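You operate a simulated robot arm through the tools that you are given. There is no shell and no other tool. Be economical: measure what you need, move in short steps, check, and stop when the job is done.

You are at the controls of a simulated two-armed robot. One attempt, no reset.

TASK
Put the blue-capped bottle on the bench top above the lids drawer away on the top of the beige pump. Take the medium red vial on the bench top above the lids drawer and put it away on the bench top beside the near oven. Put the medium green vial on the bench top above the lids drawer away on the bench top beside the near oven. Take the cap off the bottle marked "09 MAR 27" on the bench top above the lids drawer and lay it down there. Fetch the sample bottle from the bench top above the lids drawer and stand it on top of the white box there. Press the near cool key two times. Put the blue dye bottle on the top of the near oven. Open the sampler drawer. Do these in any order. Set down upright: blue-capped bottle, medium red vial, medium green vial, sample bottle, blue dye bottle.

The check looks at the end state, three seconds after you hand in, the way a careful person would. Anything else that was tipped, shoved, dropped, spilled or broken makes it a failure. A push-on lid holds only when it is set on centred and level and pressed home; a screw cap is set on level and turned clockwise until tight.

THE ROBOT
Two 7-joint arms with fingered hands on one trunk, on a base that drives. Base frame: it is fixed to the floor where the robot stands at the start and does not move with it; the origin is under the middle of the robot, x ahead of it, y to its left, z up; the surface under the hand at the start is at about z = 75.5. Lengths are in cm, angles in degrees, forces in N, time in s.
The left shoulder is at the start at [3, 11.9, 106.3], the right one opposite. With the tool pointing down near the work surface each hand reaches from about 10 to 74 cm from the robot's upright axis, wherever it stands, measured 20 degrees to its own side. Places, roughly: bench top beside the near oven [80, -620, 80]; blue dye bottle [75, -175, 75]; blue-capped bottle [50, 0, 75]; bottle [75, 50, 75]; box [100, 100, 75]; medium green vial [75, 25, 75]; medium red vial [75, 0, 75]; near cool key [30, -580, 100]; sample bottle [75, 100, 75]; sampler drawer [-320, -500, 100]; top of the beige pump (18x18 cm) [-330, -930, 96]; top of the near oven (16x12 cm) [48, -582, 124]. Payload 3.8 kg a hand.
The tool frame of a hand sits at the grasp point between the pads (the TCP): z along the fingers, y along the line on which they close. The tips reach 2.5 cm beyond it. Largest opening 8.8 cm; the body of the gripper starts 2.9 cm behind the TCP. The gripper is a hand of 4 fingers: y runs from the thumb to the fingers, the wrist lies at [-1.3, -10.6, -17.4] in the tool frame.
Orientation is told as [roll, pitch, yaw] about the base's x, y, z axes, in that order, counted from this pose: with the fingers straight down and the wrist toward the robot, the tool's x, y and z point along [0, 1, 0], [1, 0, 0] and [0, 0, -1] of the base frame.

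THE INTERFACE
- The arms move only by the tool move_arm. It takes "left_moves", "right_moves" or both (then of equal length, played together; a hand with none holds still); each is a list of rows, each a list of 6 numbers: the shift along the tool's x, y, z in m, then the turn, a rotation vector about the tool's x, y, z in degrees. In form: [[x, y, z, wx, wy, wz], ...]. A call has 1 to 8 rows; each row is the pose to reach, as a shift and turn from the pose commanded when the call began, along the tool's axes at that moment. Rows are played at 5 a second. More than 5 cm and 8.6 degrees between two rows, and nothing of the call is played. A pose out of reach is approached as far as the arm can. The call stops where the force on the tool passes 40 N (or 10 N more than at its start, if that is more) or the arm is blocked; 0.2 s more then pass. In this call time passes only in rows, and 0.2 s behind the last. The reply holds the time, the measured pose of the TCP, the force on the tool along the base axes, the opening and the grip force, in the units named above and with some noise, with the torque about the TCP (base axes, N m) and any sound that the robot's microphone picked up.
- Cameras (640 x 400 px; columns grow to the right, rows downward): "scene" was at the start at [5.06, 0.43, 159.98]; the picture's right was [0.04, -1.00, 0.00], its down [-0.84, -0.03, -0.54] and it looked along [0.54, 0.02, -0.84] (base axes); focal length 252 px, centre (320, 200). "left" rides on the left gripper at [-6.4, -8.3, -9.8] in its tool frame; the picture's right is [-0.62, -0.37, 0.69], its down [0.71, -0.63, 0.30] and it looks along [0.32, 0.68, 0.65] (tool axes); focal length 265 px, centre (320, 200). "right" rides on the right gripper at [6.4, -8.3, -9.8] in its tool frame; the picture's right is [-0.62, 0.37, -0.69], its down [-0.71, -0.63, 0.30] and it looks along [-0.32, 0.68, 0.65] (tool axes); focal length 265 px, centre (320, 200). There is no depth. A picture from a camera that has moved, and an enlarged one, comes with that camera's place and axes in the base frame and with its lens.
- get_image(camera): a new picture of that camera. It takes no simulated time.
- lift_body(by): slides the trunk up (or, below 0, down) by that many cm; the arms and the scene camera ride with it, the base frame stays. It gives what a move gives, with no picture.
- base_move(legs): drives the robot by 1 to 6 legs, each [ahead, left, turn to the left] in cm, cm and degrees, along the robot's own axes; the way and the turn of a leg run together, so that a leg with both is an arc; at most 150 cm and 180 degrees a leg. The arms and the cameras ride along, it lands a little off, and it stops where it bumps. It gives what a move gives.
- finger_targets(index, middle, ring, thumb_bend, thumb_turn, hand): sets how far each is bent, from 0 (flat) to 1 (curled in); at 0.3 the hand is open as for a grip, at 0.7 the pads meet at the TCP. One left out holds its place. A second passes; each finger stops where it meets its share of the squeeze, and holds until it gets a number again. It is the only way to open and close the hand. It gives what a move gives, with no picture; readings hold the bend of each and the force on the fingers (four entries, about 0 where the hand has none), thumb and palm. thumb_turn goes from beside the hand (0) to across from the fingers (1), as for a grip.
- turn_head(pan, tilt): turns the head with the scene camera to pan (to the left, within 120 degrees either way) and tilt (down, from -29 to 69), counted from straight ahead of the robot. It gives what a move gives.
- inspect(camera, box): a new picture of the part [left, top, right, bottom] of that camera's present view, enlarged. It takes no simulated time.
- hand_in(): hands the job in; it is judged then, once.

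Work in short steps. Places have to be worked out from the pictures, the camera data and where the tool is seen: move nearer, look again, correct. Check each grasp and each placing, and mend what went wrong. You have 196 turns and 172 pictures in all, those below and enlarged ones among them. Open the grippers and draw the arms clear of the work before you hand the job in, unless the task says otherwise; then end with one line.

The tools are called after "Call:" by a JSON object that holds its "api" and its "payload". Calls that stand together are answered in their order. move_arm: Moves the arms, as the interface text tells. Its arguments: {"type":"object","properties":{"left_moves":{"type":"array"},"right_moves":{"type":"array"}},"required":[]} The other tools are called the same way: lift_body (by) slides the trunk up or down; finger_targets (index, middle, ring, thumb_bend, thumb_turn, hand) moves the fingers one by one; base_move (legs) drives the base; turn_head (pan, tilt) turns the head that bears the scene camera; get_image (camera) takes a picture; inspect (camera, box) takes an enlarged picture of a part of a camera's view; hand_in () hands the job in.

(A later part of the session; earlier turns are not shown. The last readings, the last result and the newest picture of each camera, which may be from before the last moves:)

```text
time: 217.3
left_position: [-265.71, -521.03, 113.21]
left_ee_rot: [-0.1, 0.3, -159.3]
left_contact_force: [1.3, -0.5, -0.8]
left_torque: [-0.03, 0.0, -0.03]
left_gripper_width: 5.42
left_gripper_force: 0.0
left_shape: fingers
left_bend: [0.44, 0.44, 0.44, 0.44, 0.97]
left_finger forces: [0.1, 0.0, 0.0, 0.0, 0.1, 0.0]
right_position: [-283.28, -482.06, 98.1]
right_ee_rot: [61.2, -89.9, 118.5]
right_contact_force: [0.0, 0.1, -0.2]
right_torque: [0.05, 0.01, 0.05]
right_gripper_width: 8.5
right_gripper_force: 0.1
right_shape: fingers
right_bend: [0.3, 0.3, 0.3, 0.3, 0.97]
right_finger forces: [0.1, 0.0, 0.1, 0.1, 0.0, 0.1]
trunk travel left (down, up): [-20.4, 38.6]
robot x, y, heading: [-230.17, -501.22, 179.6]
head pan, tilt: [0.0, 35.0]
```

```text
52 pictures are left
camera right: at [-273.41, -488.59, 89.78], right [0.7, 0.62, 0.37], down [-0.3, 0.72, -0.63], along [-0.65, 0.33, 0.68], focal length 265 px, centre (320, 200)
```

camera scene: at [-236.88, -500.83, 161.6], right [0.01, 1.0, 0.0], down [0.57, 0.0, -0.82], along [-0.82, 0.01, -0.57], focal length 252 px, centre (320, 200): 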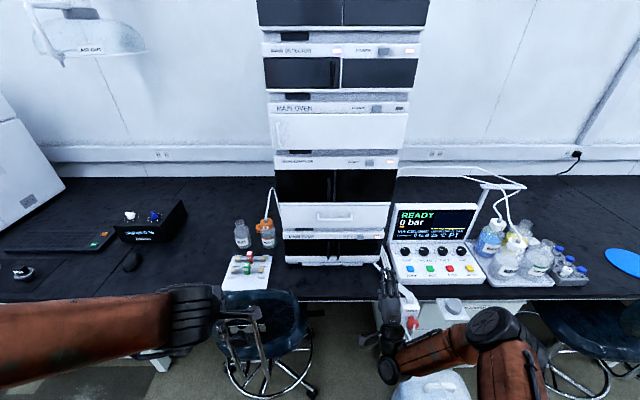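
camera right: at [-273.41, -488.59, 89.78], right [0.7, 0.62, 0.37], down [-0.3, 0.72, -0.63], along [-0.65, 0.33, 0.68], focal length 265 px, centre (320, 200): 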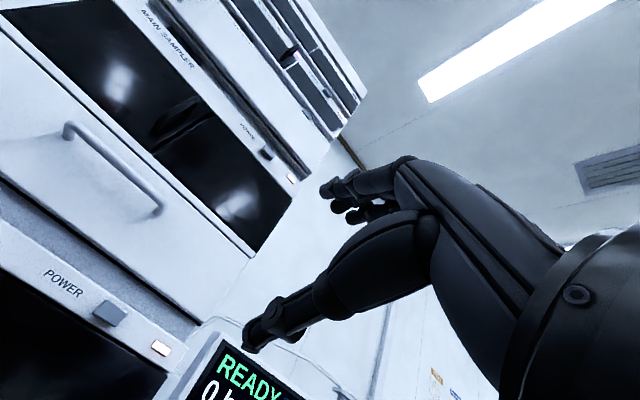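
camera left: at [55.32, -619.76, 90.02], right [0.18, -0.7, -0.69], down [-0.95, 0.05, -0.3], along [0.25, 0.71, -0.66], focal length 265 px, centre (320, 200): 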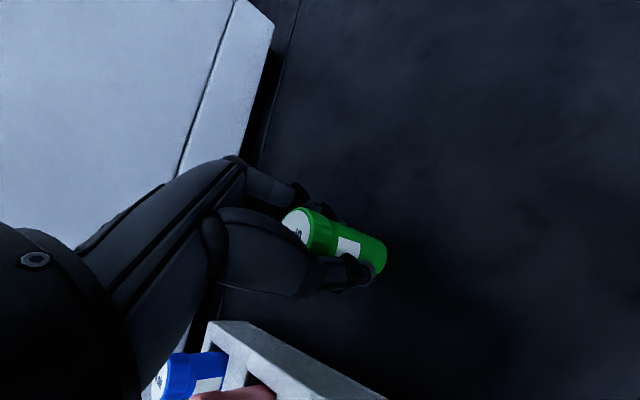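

The handle's centre is at about [-308.7, -495.2, 104.1]. I shift the base slightly left/ahead, align the right hand and stop just short of the bar.

Call:
{"api": "base_move", "payload": {"legs": [[5, 6, 0.4]]}}

Call:
{"api": "move_arm", "payload": {"right_moves": [[0.024, 0.02, 0.01, 0, 0, 0], [0.047, 0.04, 0.02, 0, 0, 0], [0.071, 0.061, 0.04, 0, 0, 0], [0.071, 0.061, 0.085, 0, 0, 0], [0.071, 0.061, 0.125, 0, 0, 0]]}}

Call:
{"api": "get_image", "payload": {"camera": "right"}}

Call:
{"api": "inspect", "payload": {"camera": "scene", "box": [250, 160, 430, 320]}}

```text
time: 218.4
left_position: [-270.66, -527.49, 113.18]
left_ee_rot: [-0.1, 0.3, -158.8]
left_contact_force: [-2.0, 0.4, 0.1]
left_torque: [0.04, 0.0, -0.05]
left_gripper_width: 5.45
left_gripper_force: 0.0
left_shape: fingers
left_bend: [0.44, 0.44, 0.44, 0.44, 0.97]
left_finger forces: [0.1, 0.0, 0.1, 0.0, 0.1, 0.0]
right_position: [-288.54, -488.58, 97.89]
right_ee_rot: [-4.7, -89.9, -175.3]
right_contact_force: [-0.5, -0.4, -0.4]
right_torque: [-0.01, -0.01, 0.0]
right_gripper_width: 8.47
right_gripper_force: 0.1
right_shape: fingers
right_bend: [0.3, 0.3, 0.3, 0.3, 0.97]
right_finger forces: [0.1, 0.1, 0.0, 0.1, 0.0, 0.0]
trunk travel left (down, up): [-20.4, 38.6]
robot x, y, heading: [-235.19, -506.77, 179.7]
head pan, tilt: [0.0, 35.0]
```

```text
time: 219.6
left_position: [-270.61, -527.26, 113.25]
left_ee_rot: [-0.1, 0.4, -158.8]
left_contact_force: [0.5, 0.7, 0.3]
left_torque: [-0.04, 0.02, -0.02]
left_gripper_width: 5.46
left_gripper_force: 0.0
left_shape: fingers
left_bend: [0.44, 0.44, 0.44, 0.44, 0.97]
left_finger forces: [0.1, 0.0, 0.0, 0.0, 0.1, 0.0]
right_position: [-301.12, -495.52, 104.15]
right_ee_rot: [49.5, -89.9, 130.5]
right_contact_force: [-0.4, -0.5, 0.0]
right_torque: [-0.03, 0.01, 0.02]
right_gripper_width: 8.46
right_gripper_force: 0.0
right_shape: fingers
right_bend: [0.3, 0.3, 0.3, 0.3, 0.97]
right_finger forces: [0.1, 0.1, 0.0, 0.1, 0.0, 0.1]
trunk travel left (down, up): [-20.4, 38.6]
robot x, y, heading: [-235.7, -507.02, 179.9]
head pan, tilt: [0.0, 35.0]
```

```text
51 pictures are left
camera right: at [-291.23, -501.92, 95.97], right [0.69, 0.62, 0.37], down [-0.3, 0.71, -0.63], along [-0.65, 0.33, 0.68], focal length 265 px, centre (320, 200)
```

right: 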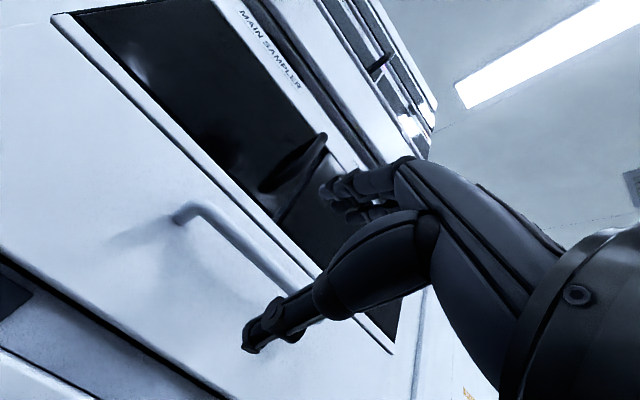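

```text
2.50 times, centred on (340, 240) of scene
camera zoom: at [-241.99, -506.89, 161.59], right [0.0, 1.0, 0.0], down [0.57, 0.0, -0.82], along [-0.82, 0.0, -0.57], focal length 631 px, centre (270, 100)
```

zoom: 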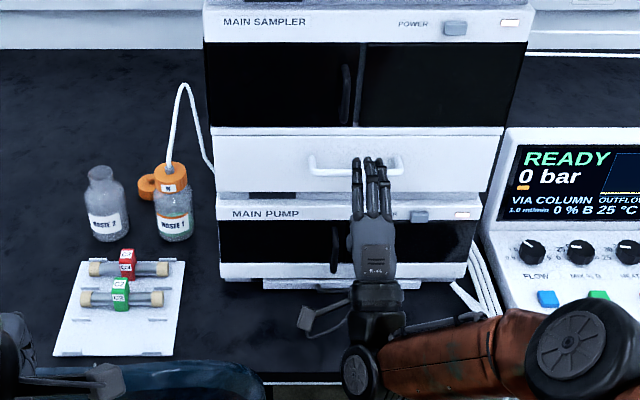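

The bar lies between the finger and thumb planes. I advance 6.5 cm and check.

Call:
{"api": "move_arm", "payload": {"right_moves": [[0, 0.003, 0.03, 0, 0, 0], [0, 0.004, 0.055, 0, 0, 0], [0, 0.004, 0.065, 0, 0, 0]]}}

Call:
{"api": "get_image", "payload": {"camera": "right"}}

```text
time: 220.4
left_position: [-270.61, -527.13, 113.19]
left_ee_rot: [0.0, 0.2, -158.8]
left_contact_force: [-0.5, -0.8, 0.3]
left_torque: [-0.01, 0.01, -0.01]
left_gripper_width: 5.45
left_gripper_force: 0.1
left_shape: fingers
left_bend: [0.44, 0.44, 0.44, 0.44, 0.97]
left_finger forces: [0.0, 0.0, 0.1, 0.1, 0.0, 0.0]
right_position: [-307.46, -495.45, 104.53]
right_ee_rot: [46.4, -89.9, 133.7]
right_contact_force: [3.6, 0.1, -0.9]
right_torque: [0.02, 0.16, -0.01]
right_gripper_width: 8.47
right_gripper_force: 1.3
right_shape: fingers
right_bend: [0.3, 0.3, 0.3, 0.3, 0.97]
right_finger forces: [0.0, 3.0, 0.0, 0.0, 0.1, 0.0]
trunk travel left (down, up): [-20.4, 38.6]
robot x, y, heading: [-234.99, -507.19, 179.9]
head pan, tilt: [0.0, 35.0]
```

```text
49 pictures are left
camera right: at [-297.53, -501.84, 96.32], right [0.69, 0.62, 0.37], down [-0.3, 0.71, -0.63], along [-0.65, 0.32, 0.68], focal length 265 px, centre (320, 200)
```

right: 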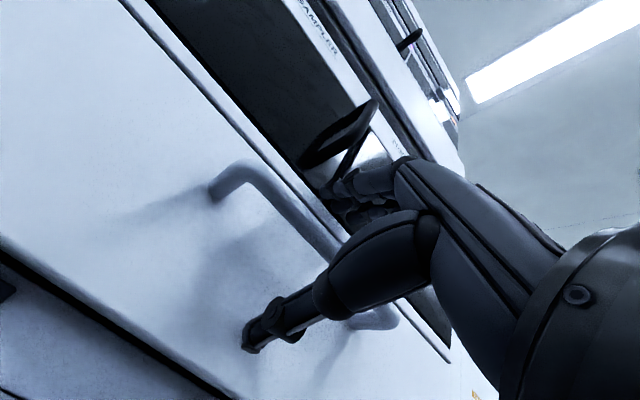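

The tips touch the front; the bar passes between. I close the grip on the bar.

Call:
{"api": "finger_targets", "payload": {"hand": "right", "index": 0.75, "middle": 0.75, "ring": 0.75, "thumb_bend": 0.7}}

Call:
{"api": "get_image", "payload": {"camera": "right"}}

```text
time: 221.4
left_position: [-270.35, -527.18, 113.32]
left_ee_rot: [-0.1, 0.2, -158.8]
left_contact_force: [-0.4, 0.6, 0.6]
left_torque: [0.02, 0.01, -0.02]
left_gripper_width: 5.47
left_gripper_force: 0.0
left_shape: fingers
left_bend: [0.44, 0.44, 0.44, 0.44, 0.97]
left_finger forces: [0.0, 0.0, 0.1, 0.0, 0.0, 0.1]
right_position: [-307.15, -495.47, 104.75]
right_ee_rot: [164.2, -89.9, 15.7]
right_contact_force: [14.7, -1.8, 4.4]
right_torque: [0.13, 0.86, -0.09]
right_gripper_width: 0.01
right_gripper_force: 10.8
right_shape: fingers
right_bend: [0.75, 0.36, 0.75, 0.67, 1.0]
right_finger forces: [0.0, 18.1, 0.1, 0.0, 3.7, 0.1]
trunk travel left (down, up): [-20.4, 38.6]
robot x, y, heading: [-235.25, -507.0, 179.8]
head pan, tilt: [0.0, 35.0]
```

```text
48 pictures are left
camera right: at [-297.38, -501.88, 96.47], right [0.69, 0.62, 0.37], down [-0.31, 0.71, -0.63], along [-0.65, 0.32, 0.69], focal length 265 px, centre (320, 200)
```

right: 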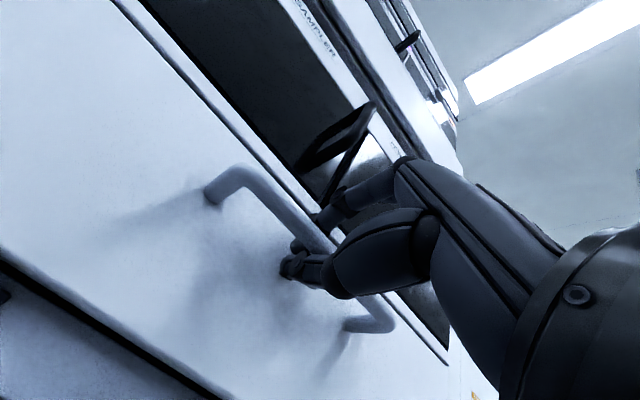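

The fingers are curled over the bar. I try a gentle pull of 3 cm.

Call:
{"api": "move_arm", "payload": {"right_moves": [[0, 0, -0.01, 0, 0, 0], [0, 0, -0.02, 0, 0, 0], [0, 0, -0.03, 0, 0, 0]]}}

Call:
{"api": "get_image", "payload": {"camera": "right"}}

```text
time: 222.2
left_position: [-270.6, -527.27, 113.25]
left_ee_rot: [-0.2, 0.4, -158.8]
left_contact_force: [-0.4, 0.4, -0.1]
left_torque: [0.01, 0.03, -0.03]
left_gripper_width: 5.44
left_gripper_force: 0.1
left_shape: fingers
left_bend: [0.44, 0.44, 0.44, 0.44, 0.97]
left_finger forces: [0.1, 0.0, 0.0, 0.0, 0.0, 0.0]
right_position: [-304.45, -495.48, 104.36]
right_ee_rot: [23.6, -89.7, 156.6]
right_contact_force: [-0.5, 1.2, -0.7]
right_torque: [0.02, -0.04, 0.02]
right_gripper_width: 0.02
right_gripper_force: 1.4
right_shape: fingers
right_bend: [0.75, 0.49, 0.75, 0.67, 1.0]
right_finger forces: [0.0, 0.0, 1.4, 0.0, 1.1, 0.0]
trunk travel left (down, up): [-20.4, 38.6]
robot x, y, heading: [-235.24, -507.09, 179.9]
head pan, tilt: [0.0, 35.0]
```

```text
47 pictures are left
camera right: at [-294.57, -501.9, 96.2], right [0.69, 0.62, 0.37], down [-0.3, 0.71, -0.63], along [-0.66, 0.33, 0.68], focal length 265 px, centre (320, 200)
```

right: 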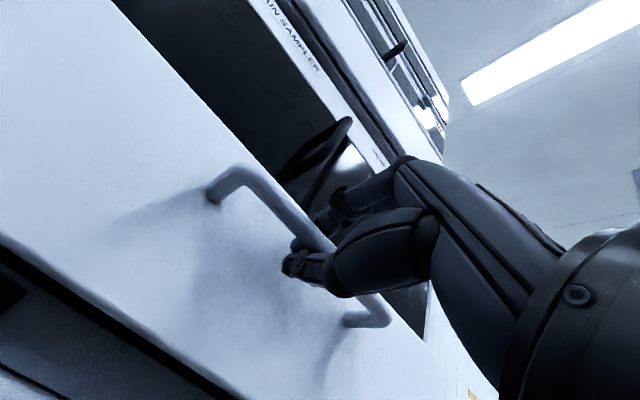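

The drawer follows. I keep pulling with the arm.

Call:
{"api": "move_arm", "payload": {"right_moves": [[0, 0, -0.025, 0, 0, 0], [0, 0, -0.05, 0, 0, 0], [0, 0, -0.075, 0, 0, 0], [0, 0, -0.1, 0, 0, 0], [0, 0, -0.125, 0, 0, 0], [0, 0, -0.15, 0, 0, 0]]}}

Call:
{"api": "get_image", "payload": {"camera": "scene"}}

```text
time: 223.6
left_position: [-270.62, -527.28, 113.09]
left_ee_rot: [-0.1, 0.3, -158.7]
left_contact_force: [-0.1, -1.2, 0.4]
left_torque: [-0.07, 0.02, -0.02]
left_gripper_width: 5.45
left_gripper_force: 0.1
left_shape: fingers
left_bend: [0.44, 0.44, 0.44, 0.44, 0.97]
left_finger forces: [0.0, 0.1, 0.1, 0.0, 0.1, 0.1]
right_position: [-289.45, -495.46, 104.46]
right_ee_rot: [43.8, -90.0, 136.1]
right_contact_force: [-0.5, 0.1, -2.9]
right_torque: [0.04, 0.01, -0.02]
right_gripper_width: 0.0
right_gripper_force: 1.5
right_shape: fingers
right_bend: [0.75, 0.49, 0.75, 0.67, 1.0]
right_finger forces: [0.0, 0.0, 0.6, 0.1, 2.4, 0.0]
trunk travel left (down, up): [-20.4, 38.6]
robot x, y, heading: [-235.08, -506.61, 179.6]
head pan, tilt: [0.0, 35.0]
```

```text
46 pictures are left
camera scene: at [-241.93, -506.8, 161.59], right [0.0, 1.0, 0.0], down [0.57, 0.0, -0.82], along [-0.82, 0.0, -0.57], focal length 252 px, centre (320, 200)
```

scene: 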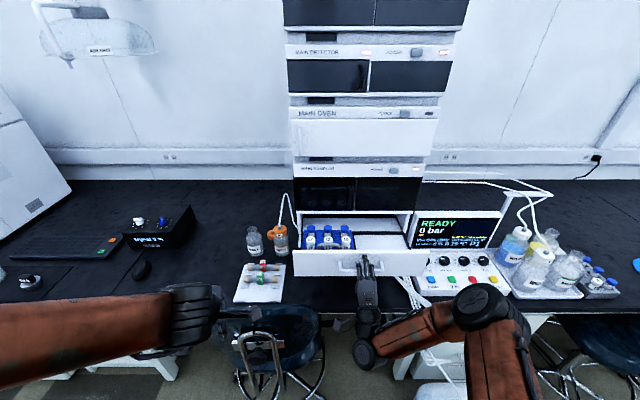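

The drawer is open 18 cm with vials visible. I pull further toward its stop.

Call:
{"api": "move_arm", "payload": {"right_moves": [[0, 0, -0.015, 0, 0, 0], [0, 0, -0.03, 0, 0, 0], [0, 0, -0.045, 0, 0, 0], [0, 0, -0.06, 0, 0, 0], [0, 0, -0.075, 0, 0, 0]]}}

Call:
{"api": "inspect", "payload": {"camera": "scene", "box": [260, 180, 460, 360]}}

```text
time: 224.8
left_position: [-270.9, -527.24, 113.1]
left_ee_rot: [0.1, 0.5, -158.7]
left_contact_force: [-0.2, -1.2, 1.0]
left_torque: [0.0, -0.01, 0.01]
left_gripper_width: 5.41
left_gripper_force: 0.1
left_shape: fingers
left_bend: [0.44, 0.44, 0.44, 0.44, 0.97]
left_finger forces: [0.0, 0.1, 0.0, 0.0, 0.0, 0.0]
right_position: [-282.3, -495.65, 104.53]
right_ee_rot: [29.6, -89.9, 150.4]
right_contact_force: [-14.0, 1.2, 0.0]
right_torque: [0.02, 0.04, 0.13]
right_gripper_width: 0.03
right_gripper_force: 6.4
right_shape: fingers
right_bend: [0.74, 0.49, 0.73, 0.66, 1.0]
right_finger forces: [3.8, 0.0, 5.4, 0.0, 3.4, 0.0]
trunk travel left (down, up): [-20.4, 38.6]
robot x, y, heading: [-235.32, -506.87, 180.0]
head pan, tilt: [0.0, 35.0]
```

```text
2.22 times, centred on (360, 270) of scene
camera zoom: at [-242.33, -506.8, 161.58], right [0.0, 1.0, 0.0], down [0.58, 0.0, -0.82], along [-0.82, 0.0, -0.58], focal length 561 px, centre (231, 44)
```

zoom: 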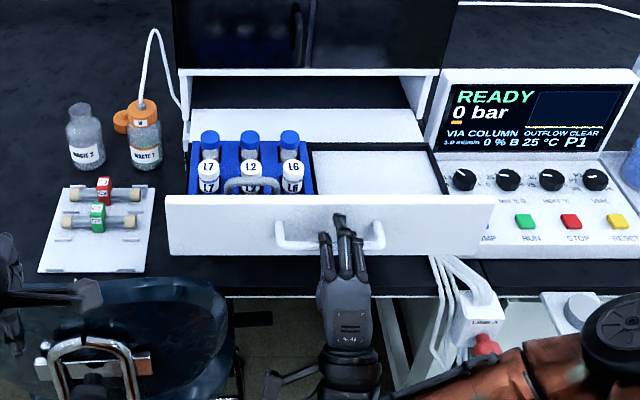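

At its stop (14 N): fully open. I ease, release the bar and withdraw straight back.

Call:
{"api": "move_arm", "payload": {"right_moves": [[0, 0, 0.004, 0, 0, 0]]}}

Call:
{"api": "finger_targets", "payload": {"hand": "right", "index": 0.25, "middle": 0.25, "ring": 0.25, "thumb_bend": 0.25}}

Call:
{"api": "move_arm", "payload": {"right_moves": [[0, 0, -0.02, 0, 0, 0], [0, 0, -0.05, 0, 0, 0], [0, 0, -0.08, 0, 0, 0]]}}

Call:
{"api": "base_move", "payload": {"legs": [[-60, 0, 0]]}}

Call:
{"api": "get_image", "payload": {"camera": "scene"}}

```text
time: 225.2
left_position: [-270.52, -527.27, 113.08]
left_ee_rot: [-0.1, 0.4, -158.8]
left_contact_force: [-0.7, 0.2, -0.3]
left_torque: [-0.02, 0.0, -0.01]
left_gripper_width: 5.44
left_gripper_force: 0.0
left_shape: fingers
left_bend: [0.44, 0.44, 0.44, 0.44, 0.97]
left_finger forces: [0.0, 0.0, 0.0, 0.0, 0.1, 0.1]
right_position: [-282.35, -495.49, 104.59]
right_ee_rot: [32.0, -89.9, 147.9]
right_contact_force: [-5.6, 0.5, -0.2]
right_torque: [0.03, 0.01, 0.08]
right_gripper_width: 0.0
right_gripper_force: 4.1
right_shape: fingers
right_bend: [0.75, 0.49, 0.74, 0.66, 1.0]
right_finger forces: [1.9, 0.0, 3.7, 0.1, 3.3, 0.0]
trunk travel left (down, up): [-20.4, 38.6]
robot x, y, heading: [-235.3, -506.7, 179.8]
head pan, tilt: [0.0, 35.0]
```

```text
time: 226.2
left_position: [-270.43, -527.26, 113.16]
left_ee_rot: [-0.1, 0.3, -158.8]
left_contact_force: [0.1, 0.7, -0.6]
left_torque: [0.0, 0.02, 0.01]
left_gripper_width: 5.44
left_gripper_force: 0.0
left_shape: fingers
left_bend: [0.44, 0.44, 0.44, 0.44, 0.97]
left_finger forces: [0.1, 0.1, 0.0, 0.1, 0.0, 0.0]
right_position: [-282.34, -495.59, 104.47]
right_ee_rot: [54.5, -89.9, 125.6]
right_contact_force: [0.0, 0.4, 1.1]
right_torque: [-0.03, -0.02, 0.01]
right_gripper_width: 9.4
right_gripper_force: 0.1
right_shape: fingers
right_bend: [0.25, 0.25, 0.25, 0.25, 0.97]
right_finger forces: [0.0, 0.0, 0.0, 0.0, 0.0, 0.0]
trunk travel left (down, up): [-20.4, 38.6]
robot x, y, heading: [-234.94, -507.04, 180.0]
head pan, tilt: [0.0, 35.0]
```

```text
time: 227.0
left_position: [-270.38, -527.2, 113.19]
left_ee_rot: [-0.1, 0.3, -158.8]
left_contact_force: [-0.5, -0.5, -0.5]
left_torque: [0.0, 0.0, -0.05]
left_gripper_width: 5.46
left_gripper_force: 0.1
left_shape: fingers
left_bend: [0.44, 0.44, 0.44, 0.44, 0.97]
left_finger forces: [0.1, 0.1, 0.1, 0.0, 0.0, 0.1]
right_position: [-274.29, -495.37, 104.38]
right_ee_rot: [116.5, -89.9, 63.5]
right_contact_force: [-0.8, -0.2, -0.3]
right_torque: [0.03, 0.0, -0.02]
right_gripper_width: 9.43
right_gripper_force: 0.0
right_shape: fingers
right_bend: [0.25, 0.25, 0.25, 0.25, 0.97]
right_finger forces: [0.0, 0.0, 0.1, 0.0, 0.0, 0.0]
trunk travel left (down, up): [-20.4, 38.6]
robot x, y, heading: [-235.08, -506.97, 180.0]
head pan, tilt: [0.0, 35.0]
```

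```text
time: 230.4
left_position: [-210.42, -527.28, 113.21]
left_ee_rot: [-0.1, 0.3, -159.2]
left_contact_force: [-0.4, 0.5, 0.3]
left_torque: [-0.03, 0.01, 0.02]
left_gripper_width: 5.46
left_gripper_force: 0.0
left_shape: fingers
left_bend: [0.44, 0.44, 0.44, 0.44, 0.97]
left_finger forces: [0.0, 0.1, 0.0, 0.0, 0.1, 0.0]
right_position: [-213.88, -495.35, 104.55]
right_ee_rot: [86.6, -89.9, 93.0]
right_contact_force: [-0.1, -0.3, -0.1]
right_torque: [0.01, 0.02, 0.03]
right_gripper_width: 9.42
right_gripper_force: 0.0
right_shape: fingers
right_bend: [0.25, 0.25, 0.25, 0.25, 0.97]
right_finger forces: [0.0, 0.0, 0.1, 0.1, 0.1, 0.1]
trunk travel left (down, up): [-20.4, 38.6]
robot x, y, heading: [-175.04, -507.32, 179.5]
head pan, tilt: [0.0, 35.0]
```

```text
44 pictures are left
camera scene: at [-181.61, -507.07, 161.59], right [0.01, 1.0, 0.0], down [0.57, -0.01, -0.82], along [-0.82, 0.01, -0.57], focal length 252 px, centre (320, 200)
```

scene: 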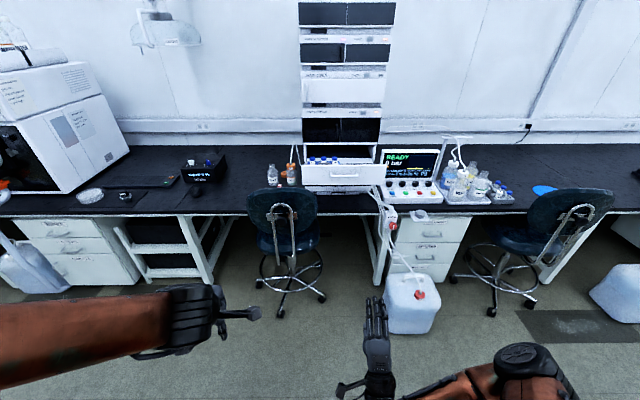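

The drawer is fully open and nothing else moved. I turn the right hand back to pointing down and drive back to the first bench for the blue-capped bottle.

Call:
{"api": "move_arm", "payload": {"right_moves": [[0, 0, 0, 8, 0, 0], [0, 0, 0, 16, 0, 0], [0, 0, 0, 24, 0, 0], [0, 0, 0, 32, 0, 0], [0, 0, 0, 40, 0, 0], [0, 0, 0, 48, 0, 0]]}}

Call:
{"api": "move_arm", "payload": {"right_moves": [[0, 0, 0, 8, 0, 0], [0, 0, 0, 16, 0, 0], [0, 0, 0, 24, 0, 0], [0, 0, 0, 32, 0, 0], [0, 0, 0, 40, 0, 0], [0, 0, 0, 42, 0, 0]]}}

Call:
{"api": "base_move", "payload": {"legs": [[0, 0, 180], [112, 0, 0], [0, 150, 0], [0, 150, 0], [0, 150, 0], [0, 32, 0]]}}

Call:
{"api": "turn_head", "payload": {"pan": 0, "tilt": 40}}

Call:
{"api": "get_image", "payload": {"camera": "scene"}}

```text
time: 231.8
left_position: [-210.38, -527.28, 113.14]
left_ee_rot: [-0.1, 0.4, -159.3]
left_contact_force: [0.2, 0.3, -0.5]
left_torque: [0.02, 0.03, -0.01]
left_gripper_width: 5.42
left_gripper_force: 0.1
left_shape: fingers
left_bend: [0.44, 0.44, 0.44, 0.44, 0.97]
left_finger forces: [0.1, 0.0, 0.1, 0.1, 0.1, 0.1]
right_position: [-218.06, -496.7, 102.05]
right_ee_rot: [0.0, -41.9, 179.6]
right_contact_force: [0.7, 0.5, 0.5]
right_torque: [-0.02, 0.01, -0.04]
right_gripper_width: 9.41
right_gripper_force: 0.0
right_shape: fingers
right_bend: [0.25, 0.25, 0.25, 0.25, 0.97]
right_finger forces: [0.0, 0.1, 0.0, 0.1, 0.1, 0.0]
right hand out of reach, approached as far as the arm can: row 3, 4, 5, 6
trunk travel left (down, up): [-20.4, 38.6]
robot x, y, heading: [-175.25, -507.12, 179.4]
head pan, tilt: [0.0, 35.0]
```

```text
time: 233.2
left_position: [-210.47, -527.28, 113.27]
left_ee_rot: [0.0, 0.3, -159.3]
left_contact_force: [-0.7, -0.3, 0.2]
left_torque: [0.0, 0.0, 0.0]
left_gripper_width: 5.43
left_gripper_force: 0.1
left_shape: fingers
left_bend: [0.44, 0.44, 0.44, 0.44, 0.97]
left_finger forces: [0.0, 0.0, 0.1, 0.0, 0.0, 0.1]
right_position: [-218.29, -496.77, 102.03]
right_ee_rot: [0.0, 0.1, 179.6]
right_contact_force: [-0.1, -0.9, -0.4]
right_torque: [-0.01, 0.02, -0.01]
right_gripper_width: 9.44
right_gripper_force: 0.0
right_shape: fingers
right_bend: [0.25, 0.25, 0.25, 0.25, 0.97]
right_finger forces: [0.0, 0.0, 0.0, 0.0, 0.0, 0.1]
trunk travel left (down, up): [-20.4, 38.6]
robot x, y, heading: [-174.81, -507.12, 179.4]
head pan, tilt: [0.0, 35.0]
```

```text
time: 269.3
left_position: [-2.02, -6.27, 113.11]
left_ee_rot: [-0.1, 0.4, 18.6]
left_contact_force: [0.1, 0.4, -0.3]
left_torque: [0.0, 0.03, 0.01]
left_gripper_width: 5.43
left_gripper_force: 0.1
left_shape: fingers
left_bend: [0.44, 0.44, 0.44, 0.44, 0.97]
left_finger forces: [0.0, 0.0, 0.1, 0.0, 0.0, 0.1]
right_position: [4.67, -37.01, 101.93]
right_ee_rot: [-0.1, 0.0, -2.6]
right_contact_force: [-0.3, 0.5, 0.1]
right_torque: [-0.05, 0.01, 0.02]
right_gripper_width: 9.45
right_gripper_force: 0.0
right_shape: fingers
right_bend: [0.25, 0.25, 0.25, 0.25, 0.97]
right_finger forces: [0.1, 0.0, 0.0, 0.1, 0.0, 0.0]
trunk travel left (down, up): [-20.4, 38.6]
robot x, y, heading: [-38.57, -24.79, -2.6]
head pan, tilt: [0.0, 35.0]
```

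```text
time: 270.0
left_position: [-2.15, -6.33, 113.12]
left_ee_rot: [-0.1, 0.3, 18.5]
left_contact_force: [-1.4, 0.1, -0.8]
left_torque: [0.02, -0.01, -0.01]
left_gripper_width: 5.45
left_gripper_force: 0.1
left_shape: fingers
left_bend: [0.44, 0.44, 0.44, 0.44, 0.97]
left_finger forces: [0.1, 0.1, 0.0, 0.1, 0.0, 0.1]
right_position: [4.66, -37.17, 101.99]
right_ee_rot: [0.1, 0.1, -2.6]
right_contact_force: [0.1, -0.3, 0.0]
right_torque: [0.02, -0.03, 0.01]
right_gripper_width: 9.4
right_gripper_force: 0.1
right_shape: fingers
right_bend: [0.25, 0.25, 0.25, 0.25, 0.97]
right_finger forces: [0.0, 0.0, 0.1, 0.0, 0.0, 0.1]
trunk travel left (down, up): [-20.4, 38.6]
robot x, y, heading: [-38.31, -24.86, -2.7]
head pan, tilt: [0.0, 40.0]
```

```text
43 pictures are left
camera scene: at [-31.72, -25.15, 160.84], right [-0.05, -1.0, 0.0], down [-0.64, 0.03, -0.77], along [0.77, -0.04, -0.64], focal length 252 px, centre (320, 200)
```

scene: 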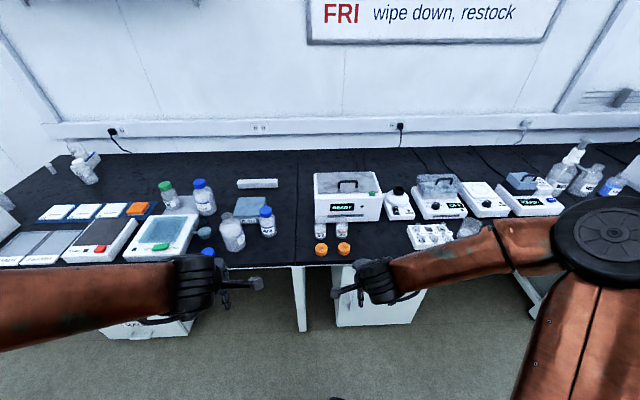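

Everything here is as I left it. I straighten, drive up 35 cm and look with the left camera for the blue-capped bottle.

Call:
{"api": "base_move", "payload": {"legs": [[0, 0, 2.6], [34, 0, 0]]}}

Call:
{"api": "finger_targets", "payload": {"hand": "left", "index": 0.3, "middle": 0.3, "ring": 0.3, "thumb_bend": 0.3}}

Call:
{"api": "turn_head", "payload": {"pan": 10, "tilt": 55}}

Call:
{"api": "get_image", "payload": {"camera": "scene"}}

Call:
{"api": "get_image", "payload": {"camera": "left"}}

```text
time: 272.6
left_position: [31.33, -4.71, 113.19]
left_ee_rot: [-0.1, 0.5, 21.3]
left_contact_force: [0.4, 0.9, 0.3]
left_torque: [-0.02, 0.02, -0.02]
left_gripper_width: 5.43
left_gripper_force: 0.1
left_shape: fingers
left_bend: [0.44, 0.44, 0.44, 0.44, 0.97]
left_finger forces: [0.0, 0.0, 0.0, 0.0, 0.0, 0.0]
right_position: [39.46, -35.16, 101.97]
right_ee_rot: [0.2, 0.2, 0.1]
right_contact_force: [-0.1, 0.2, 0.7]
right_torque: [-0.01, 0.02, 0.04]
right_gripper_width: 9.41
right_gripper_force: 0.1
right_shape: fingers
right_bend: [0.25, 0.25, 0.25, 0.25, 0.97]
right_finger forces: [0.1, 0.1, 0.0, 0.1, 0.0, 0.0]
trunk travel left (down, up): [-20.4, 38.6]
robot x, y, heading: [-4.36, -24.87, 0.1]
head pan, tilt: [0.0, 40.0]
```

```text
time: 273.6
left_position: [31.25, -4.69, 113.23]
left_ee_rot: [-0.1, 0.2, 21.3]
left_contact_force: [0.5, -0.8, 0.0]
left_torque: [0.0, -0.01, -0.02]
left_gripper_width: 8.43
left_gripper_force: 0.1
left_shape: fingers
left_bend: [0.3, 0.3, 0.3, 0.3, 0.97]
left_finger forces: [0.0, 0.0, 0.1, 0.0, 0.0, 0.0]
right_position: [39.31, -35.22, 101.93]
right_ee_rot: [0.0, 0.0, 0.1]
right_contact_force: [0.2, 0.7, -0.6]
right_torque: [0.0, 0.0, 0.0]
right_gripper_width: 9.41
right_gripper_force: 0.1
right_shape: fingers
right_bend: [0.25, 0.25, 0.25, 0.25, 0.97]
right_finger forces: [0.0, 0.0, 0.1, 0.0, 0.0, 0.1]
trunk travel left (down, up): [-20.4, 38.6]
robot x, y, heading: [-4.2, -25.06, 0.0]
head pan, tilt: [0.0, 40.0]
```

```text
time: 274.4
left_position: [31.21, -4.75, 113.04]
left_ee_rot: [0.0, 0.3, 21.2]
left_contact_force: [0.5, -0.3, -0.6]
left_torque: [0.0, -0.03, -0.05]
left_gripper_width: 8.43
left_gripper_force: 0.1
left_shape: fingers
left_bend: [0.3, 0.3, 0.3, 0.3, 0.97]
left_finger forces: [0.0, 0.0, 0.0, 0.1, 0.0, 0.0]
right_position: [39.29, -35.26, 101.85]
right_ee_rot: [0.1, 0.1, 0.1]
right_contact_force: [-0.1, -0.9, -0.2]
right_torque: [0.01, -0.02, 0.01]
right_gripper_width: 9.39
right_gripper_force: 0.1
right_shape: fingers
right_bend: [0.25, 0.25, 0.25, 0.25, 0.97]
right_finger forces: [0.0, 0.1, 0.0, 0.0, 0.0, 0.0]
trunk travel left (down, up): [-20.4, 38.6]
robot x, y, heading: [-4.3, -24.85, 0.4]
head pan, tilt: [10.0, 55.0]
```

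```text
42 pictures are left
camera scene: at [1.04, -23.59, 158.77], right [0.17, -0.98, 0.0], down [-0.81, -0.14, -0.57], along [0.57, 0.1, -0.82], focal length 252 px, centre (320, 200)
```

scene: 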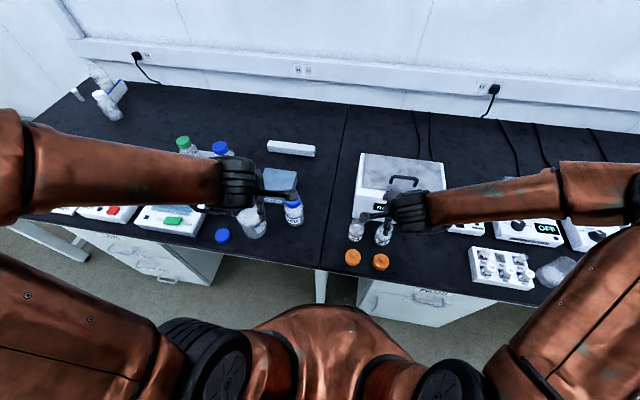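

```text
41 pictures are left
camera left: at [25.83, -13.61, 123.13], right [-0.12, -0.71, -0.69], down [-0.85, 0.44, -0.3], along [0.52, 0.55, -0.66], focal length 265 px, centre (320, 200)
```

left: 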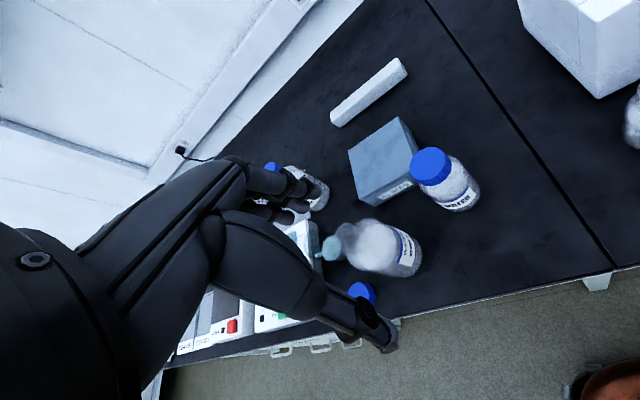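

The cap is confirmed at about [48.0, -5.9, 88.5]. I move over it and part-way down.

Call:
{"api": "move_arm", "payload": {"left_moves": [[-0.018, 0.038, 0.01, 0, 0, 0], [-0.036, 0.077, 0.02, 0, 0, 0], [-0.054, 0.115, 0.03, 0, 0, 0], [-0.072, 0.153, 0.04, 0, 0, 0], [-0.072, 0.153, 0.09, 0, 0, 0], [-0.072, 0.153, 0.14, 0, 0, 0], [-0.072, 0.153, 0.18, 0, 0, 0]]}}

Call:
{"api": "get_image", "payload": {"camera": "left"}}

```text
time: 276.0
left_position: [47.92, -5.97, 94.99]
left_ee_rot: [0.0, 0.4, 21.3]
left_contact_force: [0.2, -0.3, -0.8]
left_torque: [0.03, 0.02, 0.02]
left_gripper_width: 8.46
left_gripper_force: 0.0
left_shape: fingers
left_bend: [0.3, 0.3, 0.3, 0.3, 0.97]
left_finger forces: [0.0, 0.0, 0.1, 0.1, 0.1, 0.0]
right_position: [39.26, -35.15, 102.08]
right_ee_rot: [0.2, 0.2, 0.1]
right_contact_force: [0.0, 0.3, -1.3]
right_torque: [0.0, 0.01, 0.0]
right_gripper_width: 9.43
right_gripper_force: 0.0
right_shape: fingers
right_bend: [0.25, 0.25, 0.25, 0.25, 0.97]
right_finger forces: [0.0, 0.1, 0.0, 0.0, 0.1, 0.0]
trunk travel left (down, up): [-20.4, 38.6]
robot x, y, heading: [-4.48, -25.12, 0.1]
head pan, tilt: [10.0, 55.0]
```

```text
40 pictures are left
camera left: at [42.55, -14.94, 104.91], right [-0.12, -0.71, -0.69], down [-0.85, 0.44, -0.3], along [0.52, 0.55, -0.66], focal length 265 px, centre (320, 200)
```

left: 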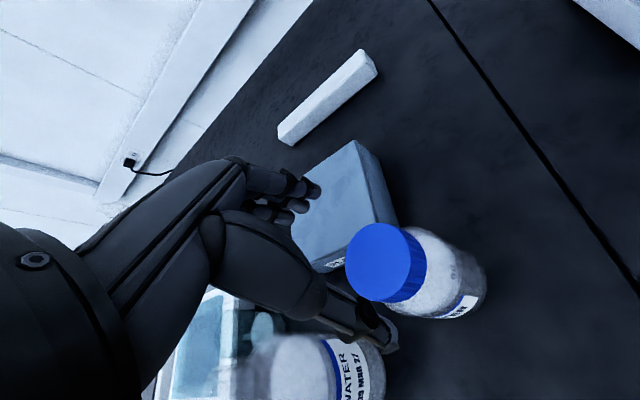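

Well centred. I lower to the cap and grip.

Call:
{"api": "move_arm", "payload": {"left_moves": [[0, 0, 0.03, 0, 0, 0], [0, 0, 0.055, 0, 0, 0], [0, 0, 0.063, 0, 0, 0]]}}

Call:
{"api": "finger_targets", "payload": {"hand": "left", "index": 0.7, "middle": 0.7, "ring": 0.7, "thumb_bend": 0.7}}

Call:
{"api": "move_arm", "payload": {"left_moves": [[0, 0, -0.01, 0, 0, 0], [0, 0, -0.03, 0, 0, 0]]}}

Call:
{"api": "get_image", "payload": {"camera": "left"}}

```text
time: 276.8
left_position: [47.79, -5.77, 88.65]
left_ee_rot: [-0.1, 0.3, 21.3]
left_contact_force: [-0.7, 0.3, -1.3]
left_torque: [0.02, 0.01, -0.03]
left_gripper_width: 8.46
left_gripper_force: 0.1
left_shape: fingers
left_bend: [0.3, 0.3, 0.3, 0.3, 0.97]
left_finger forces: [0.0, 0.0, 0.0, 0.0, 0.0, 0.0]
right_position: [39.22, -35.18, 101.86]
right_ee_rot: [0.1, 0.2, 0.1]
right_contact_force: [0.4, 0.1, -0.4]
right_torque: [0.0, -0.03, 0.0]
right_gripper_width: 9.42
right_gripper_force: 0.1
right_shape: fingers
right_bend: [0.25, 0.25, 0.25, 0.25, 0.97]
right_finger forces: [0.1, 0.0, 0.0, 0.0, 0.1, 0.0]
trunk travel left (down, up): [-20.4, 38.6]
robot x, y, heading: [-4.5, -24.71, 0.1]
head pan, tilt: [10.0, 55.0]
```

```text
time: 277.8
left_position: [47.93, -5.93, 88.87]
left_ee_rot: [-0.2, 0.3, 21.3]
left_contact_force: [0.9, 0.7, 0.2]
left_torque: [0.19, -0.27, -0.01]
left_gripper_width: 4.36
left_gripper_force: 22.4
left_shape: fingers
left_bend: [0.49, 0.56, 0.65, 0.53, 0.95]
left_finger forces: [11.1, 9.0, 2.7, 0.1, 21.6, 0.1]
right_position: [39.25, -35.07, 101.93]
right_ee_rot: [0.1, 0.0, 0.1]
right_contact_force: [-0.1, 0.4, 0.2]
right_torque: [-0.03, -0.01, -0.01]
right_gripper_width: 9.41
right_gripper_force: 0.1
right_shape: fingers
right_bend: [0.25, 0.25, 0.25, 0.25, 0.97]
right_finger forces: [0.0, 0.0, 0.0, 0.0, 0.1, 0.1]
trunk travel left (down, up): [-20.4, 38.6]
robot x, y, heading: [-4.09, -25.07, 0.1]
head pan, tilt: [10.0, 55.0]
```

```text
time: 278.4
left_position: [47.81, -5.81, 91.91]
left_ee_rot: [-0.1, 0.4, 21.2]
left_contact_force: [0.3, -0.7, -4.6]
left_torque: [0.04, -0.01, 0.0]
left_gripper_width: 4.36
left_gripper_force: 20.8
left_shape: fingers
left_bend: [0.49, 0.57, 0.66, 0.53, 0.95]
left_finger forces: [10.9, 7.7, 2.4, 0.0, 21.2, 0.0]
right_position: [39.35, -35.3, 102.03]
right_ee_rot: [0.1, 0.0, 0.0]
right_contact_force: [0.0, -0.2, 0.8]
right_torque: [0.0, -0.01, -0.01]
right_gripper_width: 9.42
right_gripper_force: 0.0
right_shape: fingers
right_bend: [0.25, 0.25, 0.25, 0.25, 0.97]
right_finger forces: [0.1, 0.0, 0.0, 0.1, 0.1, 0.0]
trunk travel left (down, up): [-20.4, 38.6]
robot x, y, heading: [-3.73, -25.44, -0.1]
head pan, tilt: [10.0, 55.0]
```

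```text
39 pictures are left
camera left: at [42.47, -14.81, 101.72], right [-0.12, -0.71, -0.69], down [-0.85, 0.44, -0.3], along [0.52, 0.55, -0.66], focal length 265 px, centre (320, 200)
```

left: 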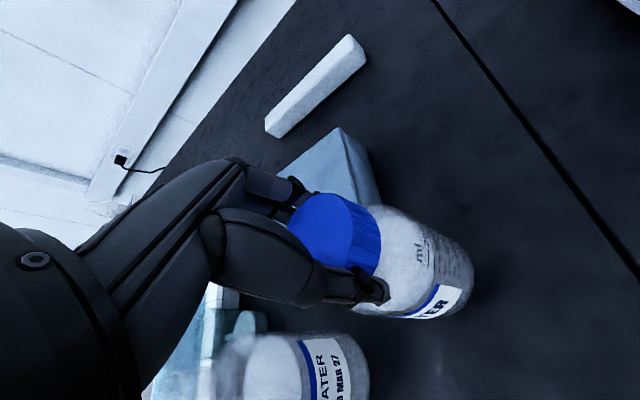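

The bottle is held and lifted (4.6 N). I raise it, back off and slide along to the blue dye bottle.

Call:
{"api": "move_arm", "payload": {"left_moves": [[0, 0, -0.05, 0, 0, 0], [0, 0, -0.1, 0, 0, 0], [0, 0, -0.15, 0, 0, 0], [0, 0, -0.2, 0, 0, 0], [0, 0, -0.23, 0, 0, 0]]}}

Call:
{"api": "base_move", "payload": {"legs": [[-42, 0, 0], [0, -128, 0]]}}

Call:
{"api": "turn_head", "payload": {"pan": -12, "tilt": 40}}

Call:
{"api": "get_image", "payload": {"camera": "scene"}}

```text
time: 279.6
left_position: [48.05, -5.6, 114.82]
left_ee_rot: [0.0, 0.5, 21.4]
left_contact_force: [-0.2, -0.2, -4.2]
left_torque: [0.02, 0.01, -0.01]
left_gripper_width: 4.35
left_gripper_force: 20.8
left_shape: fingers
left_bend: [0.49, 0.57, 0.66, 0.53, 0.95]
left_finger forces: [10.7, 7.8, 2.6, 0.0, 20.6, 0.0]
right_position: [39.34, -35.31, 101.89]
right_ee_rot: [0.1, -0.1, 0.2]
right_contact_force: [0.1, 0.7, 0.3]
right_torque: [-0.01, 0.0, -0.01]
right_gripper_width: 9.43
right_gripper_force: 0.0
right_shape: fingers
right_bend: [0.25, 0.25, 0.25, 0.25, 0.97]
right_finger forces: [0.1, 0.1, 0.0, 0.0, 0.0, 0.1]
trunk travel left (down, up): [-20.4, 38.6]
robot x, y, heading: [-3.61, -24.95, 0.3]
head pan, tilt: [10.0, 55.0]
```

```text
time: 288.2
left_position: [6.0, -135.8, 114.7]
left_ee_rot: [-0.1, 0.4, 20.6]
left_contact_force: [0.3, 0.8, -3.8]
left_torque: [0.0, 0.0, 0.01]
left_gripper_width: 4.32
left_gripper_force: 20.6
left_shape: fingers
left_bend: [0.49, 0.58, 0.66, 0.53, 0.95]
left_finger forces: [10.8, 7.8, 2.6, 0.0, 20.5, 0.1]
right_position: [-3.13, -165.28, 102.03]
right_ee_rot: [0.0, 0.1, -0.6]
right_contact_force: [0.3, -0.1, 0.4]
right_torque: [0.02, -0.02, 0.0]
right_gripper_width: 9.41
right_gripper_force: 0.1
right_shape: fingers
right_bend: [0.25, 0.25, 0.25, 0.25, 0.97]
right_finger forces: [0.1, 0.1, 0.0, 0.0, 0.0, 0.0]
trunk travel left (down, up): [-20.4, 38.6]
robot x, y, heading: [-46.63, -154.73, -0.8]
head pan, tilt: [10.0, 55.0]
```

```text
time: 289.1
left_position: [6.02, -135.76, 114.69]
left_ee_rot: [0.0, 0.3, 20.6]
left_contact_force: [0.2, 0.5, -3.5]
left_torque: [0.02, 0.02, -0.01]
left_gripper_width: 4.33
left_gripper_force: 21.0
left_shape: fingers
left_bend: [0.49, 0.58, 0.66, 0.53, 0.95]
left_finger forces: [10.8, 7.7, 2.6, 0.0, 20.4, 0.0]
right_position: [-3.09, -165.29, 101.93]
right_ee_rot: [0.1, 0.1, -0.6]
right_contact_force: [0.5, -1.0, 0.8]
right_torque: [0.01, 0.0, -0.01]
right_gripper_width: 9.41
right_gripper_force: 0.2
right_shape: fingers
right_bend: [0.25, 0.25, 0.25, 0.25, 0.97]
right_finger forces: [0.0, 0.0, 0.0, 0.1, 0.1, 0.1]
trunk travel left (down, up): [-20.4, 38.6]
robot x, y, heading: [-46.25, -154.35, -0.8]
head pan, tilt: [-12.0, 40.0]
```

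```text
38 pictures are left
camera scene: at [-40.02, -156.17, 160.83], right [-0.22, -0.98, 0.0], down [-0.63, 0.14, -0.77], along [0.75, -0.17, -0.64], focal length 252 px, centre (320, 200)
```

scene: 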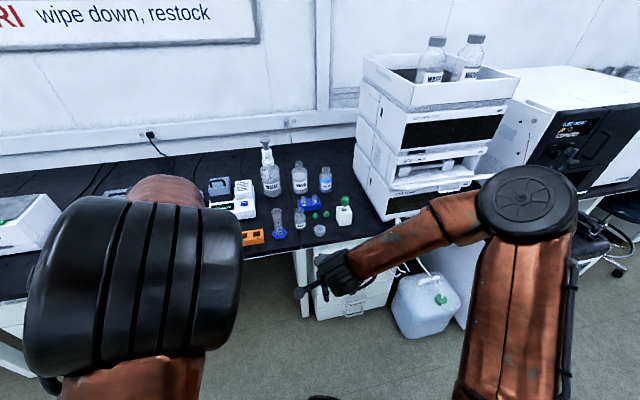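

Call:
{"api": "inspect", "payload": {"camera": "scene", "box": [200, 130, 370, 260]}}

```text
3.08 times, centred on (285, 195) of scene
camera zoom: at [-40.02, -156.17, 160.83], right [-0.22, -0.98, 0.0], down [-0.63, 0.14, -0.77], along [0.75, -0.17, -0.64], focal length 776 px, centre (428, 215)
```

zoom: 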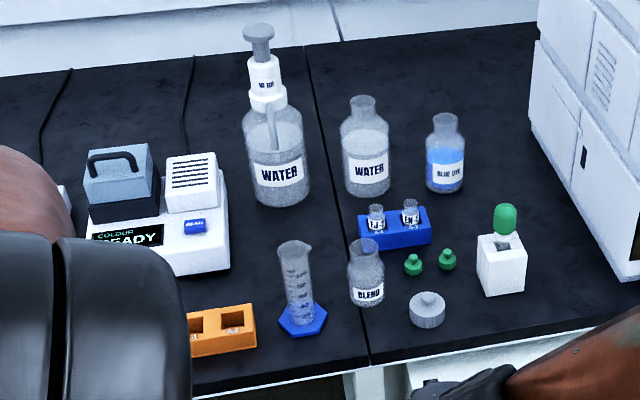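

The blue dye bottle (open mouth) stands at about [68, -183], mouth near z 88–90. I drive to face it.

Call:
{"api": "base_move", "payload": {"legs": [[0, -15, 0.8], [44, 0, 0]]}}

Call:
{"api": "finger_targets", "payload": {"hand": "right", "index": 0.32, "middle": 0.32, "ring": 0.32, "thumb_bend": 0.32}}

Call:
{"api": "turn_head", "payload": {"pan": -5, "tilt": 45}}

Call:
{"api": "get_image", "payload": {"camera": "scene"}}

Call:
{"api": "get_image", "payload": {"camera": "right"}}

```text
time: 292.7
left_position: [49.61, -149.84, 114.63]
left_ee_rot: [-0.1, 0.4, 21.4]
left_contact_force: [0.0, -0.3, -3.8]
left_torque: [0.0, 0.01, -0.03]
left_gripper_width: 4.35
left_gripper_force: 20.6
left_shape: fingers
left_bend: [0.49, 0.58, 0.66, 0.53, 0.95]
left_finger forces: [10.8, 8.0, 2.6, 0.0, 20.5, 0.0]
right_position: [41.07, -179.37, 101.85]
right_ee_rot: [0.1, 0.1, 0.2]
right_contact_force: [-0.3, -0.1, 0.7]
right_torque: [-0.01, 0.04, -0.03]
right_gripper_width: 9.4
right_gripper_force: 0.0
right_shape: fingers
right_bend: [0.25, 0.25, 0.25, 0.25, 0.97]
right_finger forces: [0.1, 0.0, 0.0, 0.0, 0.1, 0.0]
trunk travel left (down, up): [-20.4, 38.6]
robot x, y, heading: [-2.87, -169.36, 0.4]
head pan, tilt: [-12.0, 40.0]
```

```text
time: 293.7
left_position: [49.55, -149.79, 114.77]
left_ee_rot: [0.0, 0.5, 21.3]
left_contact_force: [0.3, 0.0, -4.2]
left_torque: [0.02, 0.02, -0.02]
left_gripper_width: 4.34
left_gripper_force: 20.9
left_shape: fingers
left_bend: [0.49, 0.58, 0.66, 0.53, 0.95]
left_finger forces: [11.0, 7.9, 2.6, 0.1, 20.3, 0.0]
right_position: [41.0, -179.4, 101.98]
right_ee_rot: [0.0, 0.1, 0.2]
right_contact_force: [0.8, -1.0, -0.9]
right_torque: [-0.02, 0.0, 0.02]
right_gripper_width: 8.13
right_gripper_force: 0.2
right_shape: fingers
right_bend: [0.32, 0.32, 0.32, 0.32, 0.98]
right_finger forces: [0.0, 0.0, 0.0, 0.0, 0.1, 0.1]
trunk travel left (down, up): [-20.4, 38.6]
robot x, y, heading: [-2.67, -169.36, -0.1]
head pan, tilt: [-12.0, 40.0]
```

```text
time: 294.4
left_position: [49.61, -149.78, 114.67]
left_ee_rot: [0.0, 0.4, 21.4]
left_contact_force: [-0.4, -0.5, -3.6]
left_torque: [0.04, 0.01, 0.01]
left_gripper_width: 4.36
left_gripper_force: 20.5
left_shape: fingers
left_bend: [0.49, 0.58, 0.66, 0.53, 0.95]
left_finger forces: [10.9, 7.9, 2.6, 0.1, 20.3, 0.0]
right_position: [41.02, -179.37, 101.97]
right_ee_rot: [0.0, 0.1, 0.2]
right_contact_force: [-0.2, -1.1, 0.5]
right_torque: [-0.01, 0.01, 0.01]
right_gripper_width: 8.1
right_gripper_force: 0.1
right_shape: fingers
right_bend: [0.32, 0.32, 0.32, 0.32, 0.98]
right_finger forces: [0.0, 0.1, 0.0, 0.1, 0.0, 0.0]
trunk travel left (down, up): [-20.4, 38.6]
robot x, y, heading: [-2.4, -169.47, 0.1]
head pan, tilt: [-5.0, 45.0]
```

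```text
36 pictures are left
camera scene: at [3.69, -169.84, 160.11], right [-0.09, -1.0, 0.0], down [-0.7, 0.06, -0.71], along [0.7, -0.06, -0.71], focal length 252 px, centre (320, 200)
```

scene: 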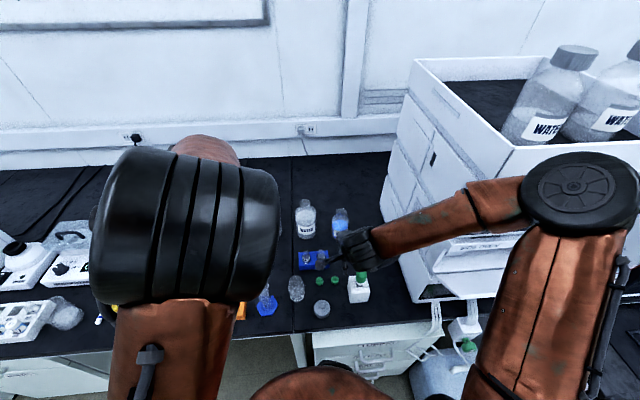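

```text
35 pictures are left
camera right: at [32.67, -173.02, 111.89], right [0.37, -0.62, 0.69], down [-0.63, -0.72, -0.3], along [0.68, -0.32, -0.65], focal length 265 px, centre (320, 200)
```

right: 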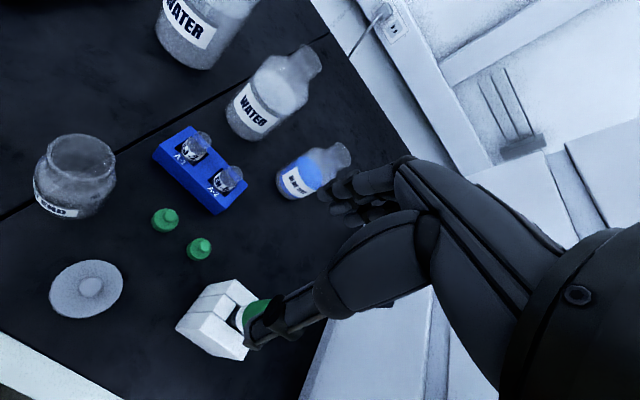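

The dye's mouth is at about [66.8, -182.9, 89.4]. I move the right hand over it.

Call:
{"api": "move_arm", "payload": {"right_moves": [[-0.006, 0.043, 0, 0, 0, 0], [-0.012, 0.086, 0, 0, 0, 0], [-0.018, 0.129, 0, 0, 0, 0], [-0.024, 0.172, 0, 0, 0, 0], [-0.03, 0.215, 0, 0, 0, 0], [-0.035, 0.258, 0, 0, 0, 0], [-0.035, 0.258, 0.04, 0, 0, 0]]}}

Call:
{"api": "get_image", "payload": {"camera": "right"}}

```text
time: 296.0
left_position: [49.52, -149.9, 114.79]
left_ee_rot: [0.0, 0.4, 21.4]
left_contact_force: [0.7, 0.0, -4.0]
left_torque: [0.01, 0.04, -0.02]
left_gripper_width: 4.32
left_gripper_force: 20.3
left_shape: fingers
left_bend: [0.49, 0.58, 0.66, 0.53, 0.95]
left_finger forces: [10.9, 8.0, 2.6, 0.1, 20.4, 0.1]
right_position: [66.61, -182.86, 97.82]
right_ee_rot: [0.1, 0.1, 0.2]
right_contact_force: [-0.2, 0.3, 1.4]
right_torque: [-0.02, 0.02, -0.01]
right_gripper_width: 8.11
right_gripper_force: 0.2
right_shape: fingers
right_bend: [0.32, 0.32, 0.32, 0.32, 0.98]
right_finger forces: [0.1, 0.0, 0.1, 0.1, 0.0, 0.0]
trunk travel left (down, up): [-20.4, 38.6]
robot x, y, heading: [-2.55, -169.5, -0.1]
head pan, tilt: [-5.0, 45.0]
```

```text
34 pictures are left
camera right: at [58.39, -176.39, 107.81], right [0.37, -0.62, 0.69], down [-0.63, -0.72, -0.3], along [0.68, -0.32, -0.66], focal length 265 px, centre (320, 200)
```

right: 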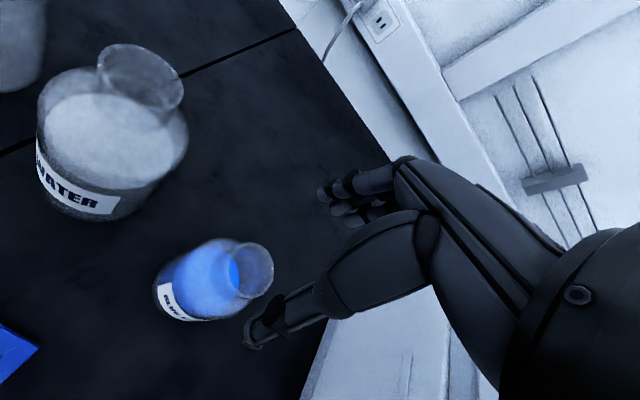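

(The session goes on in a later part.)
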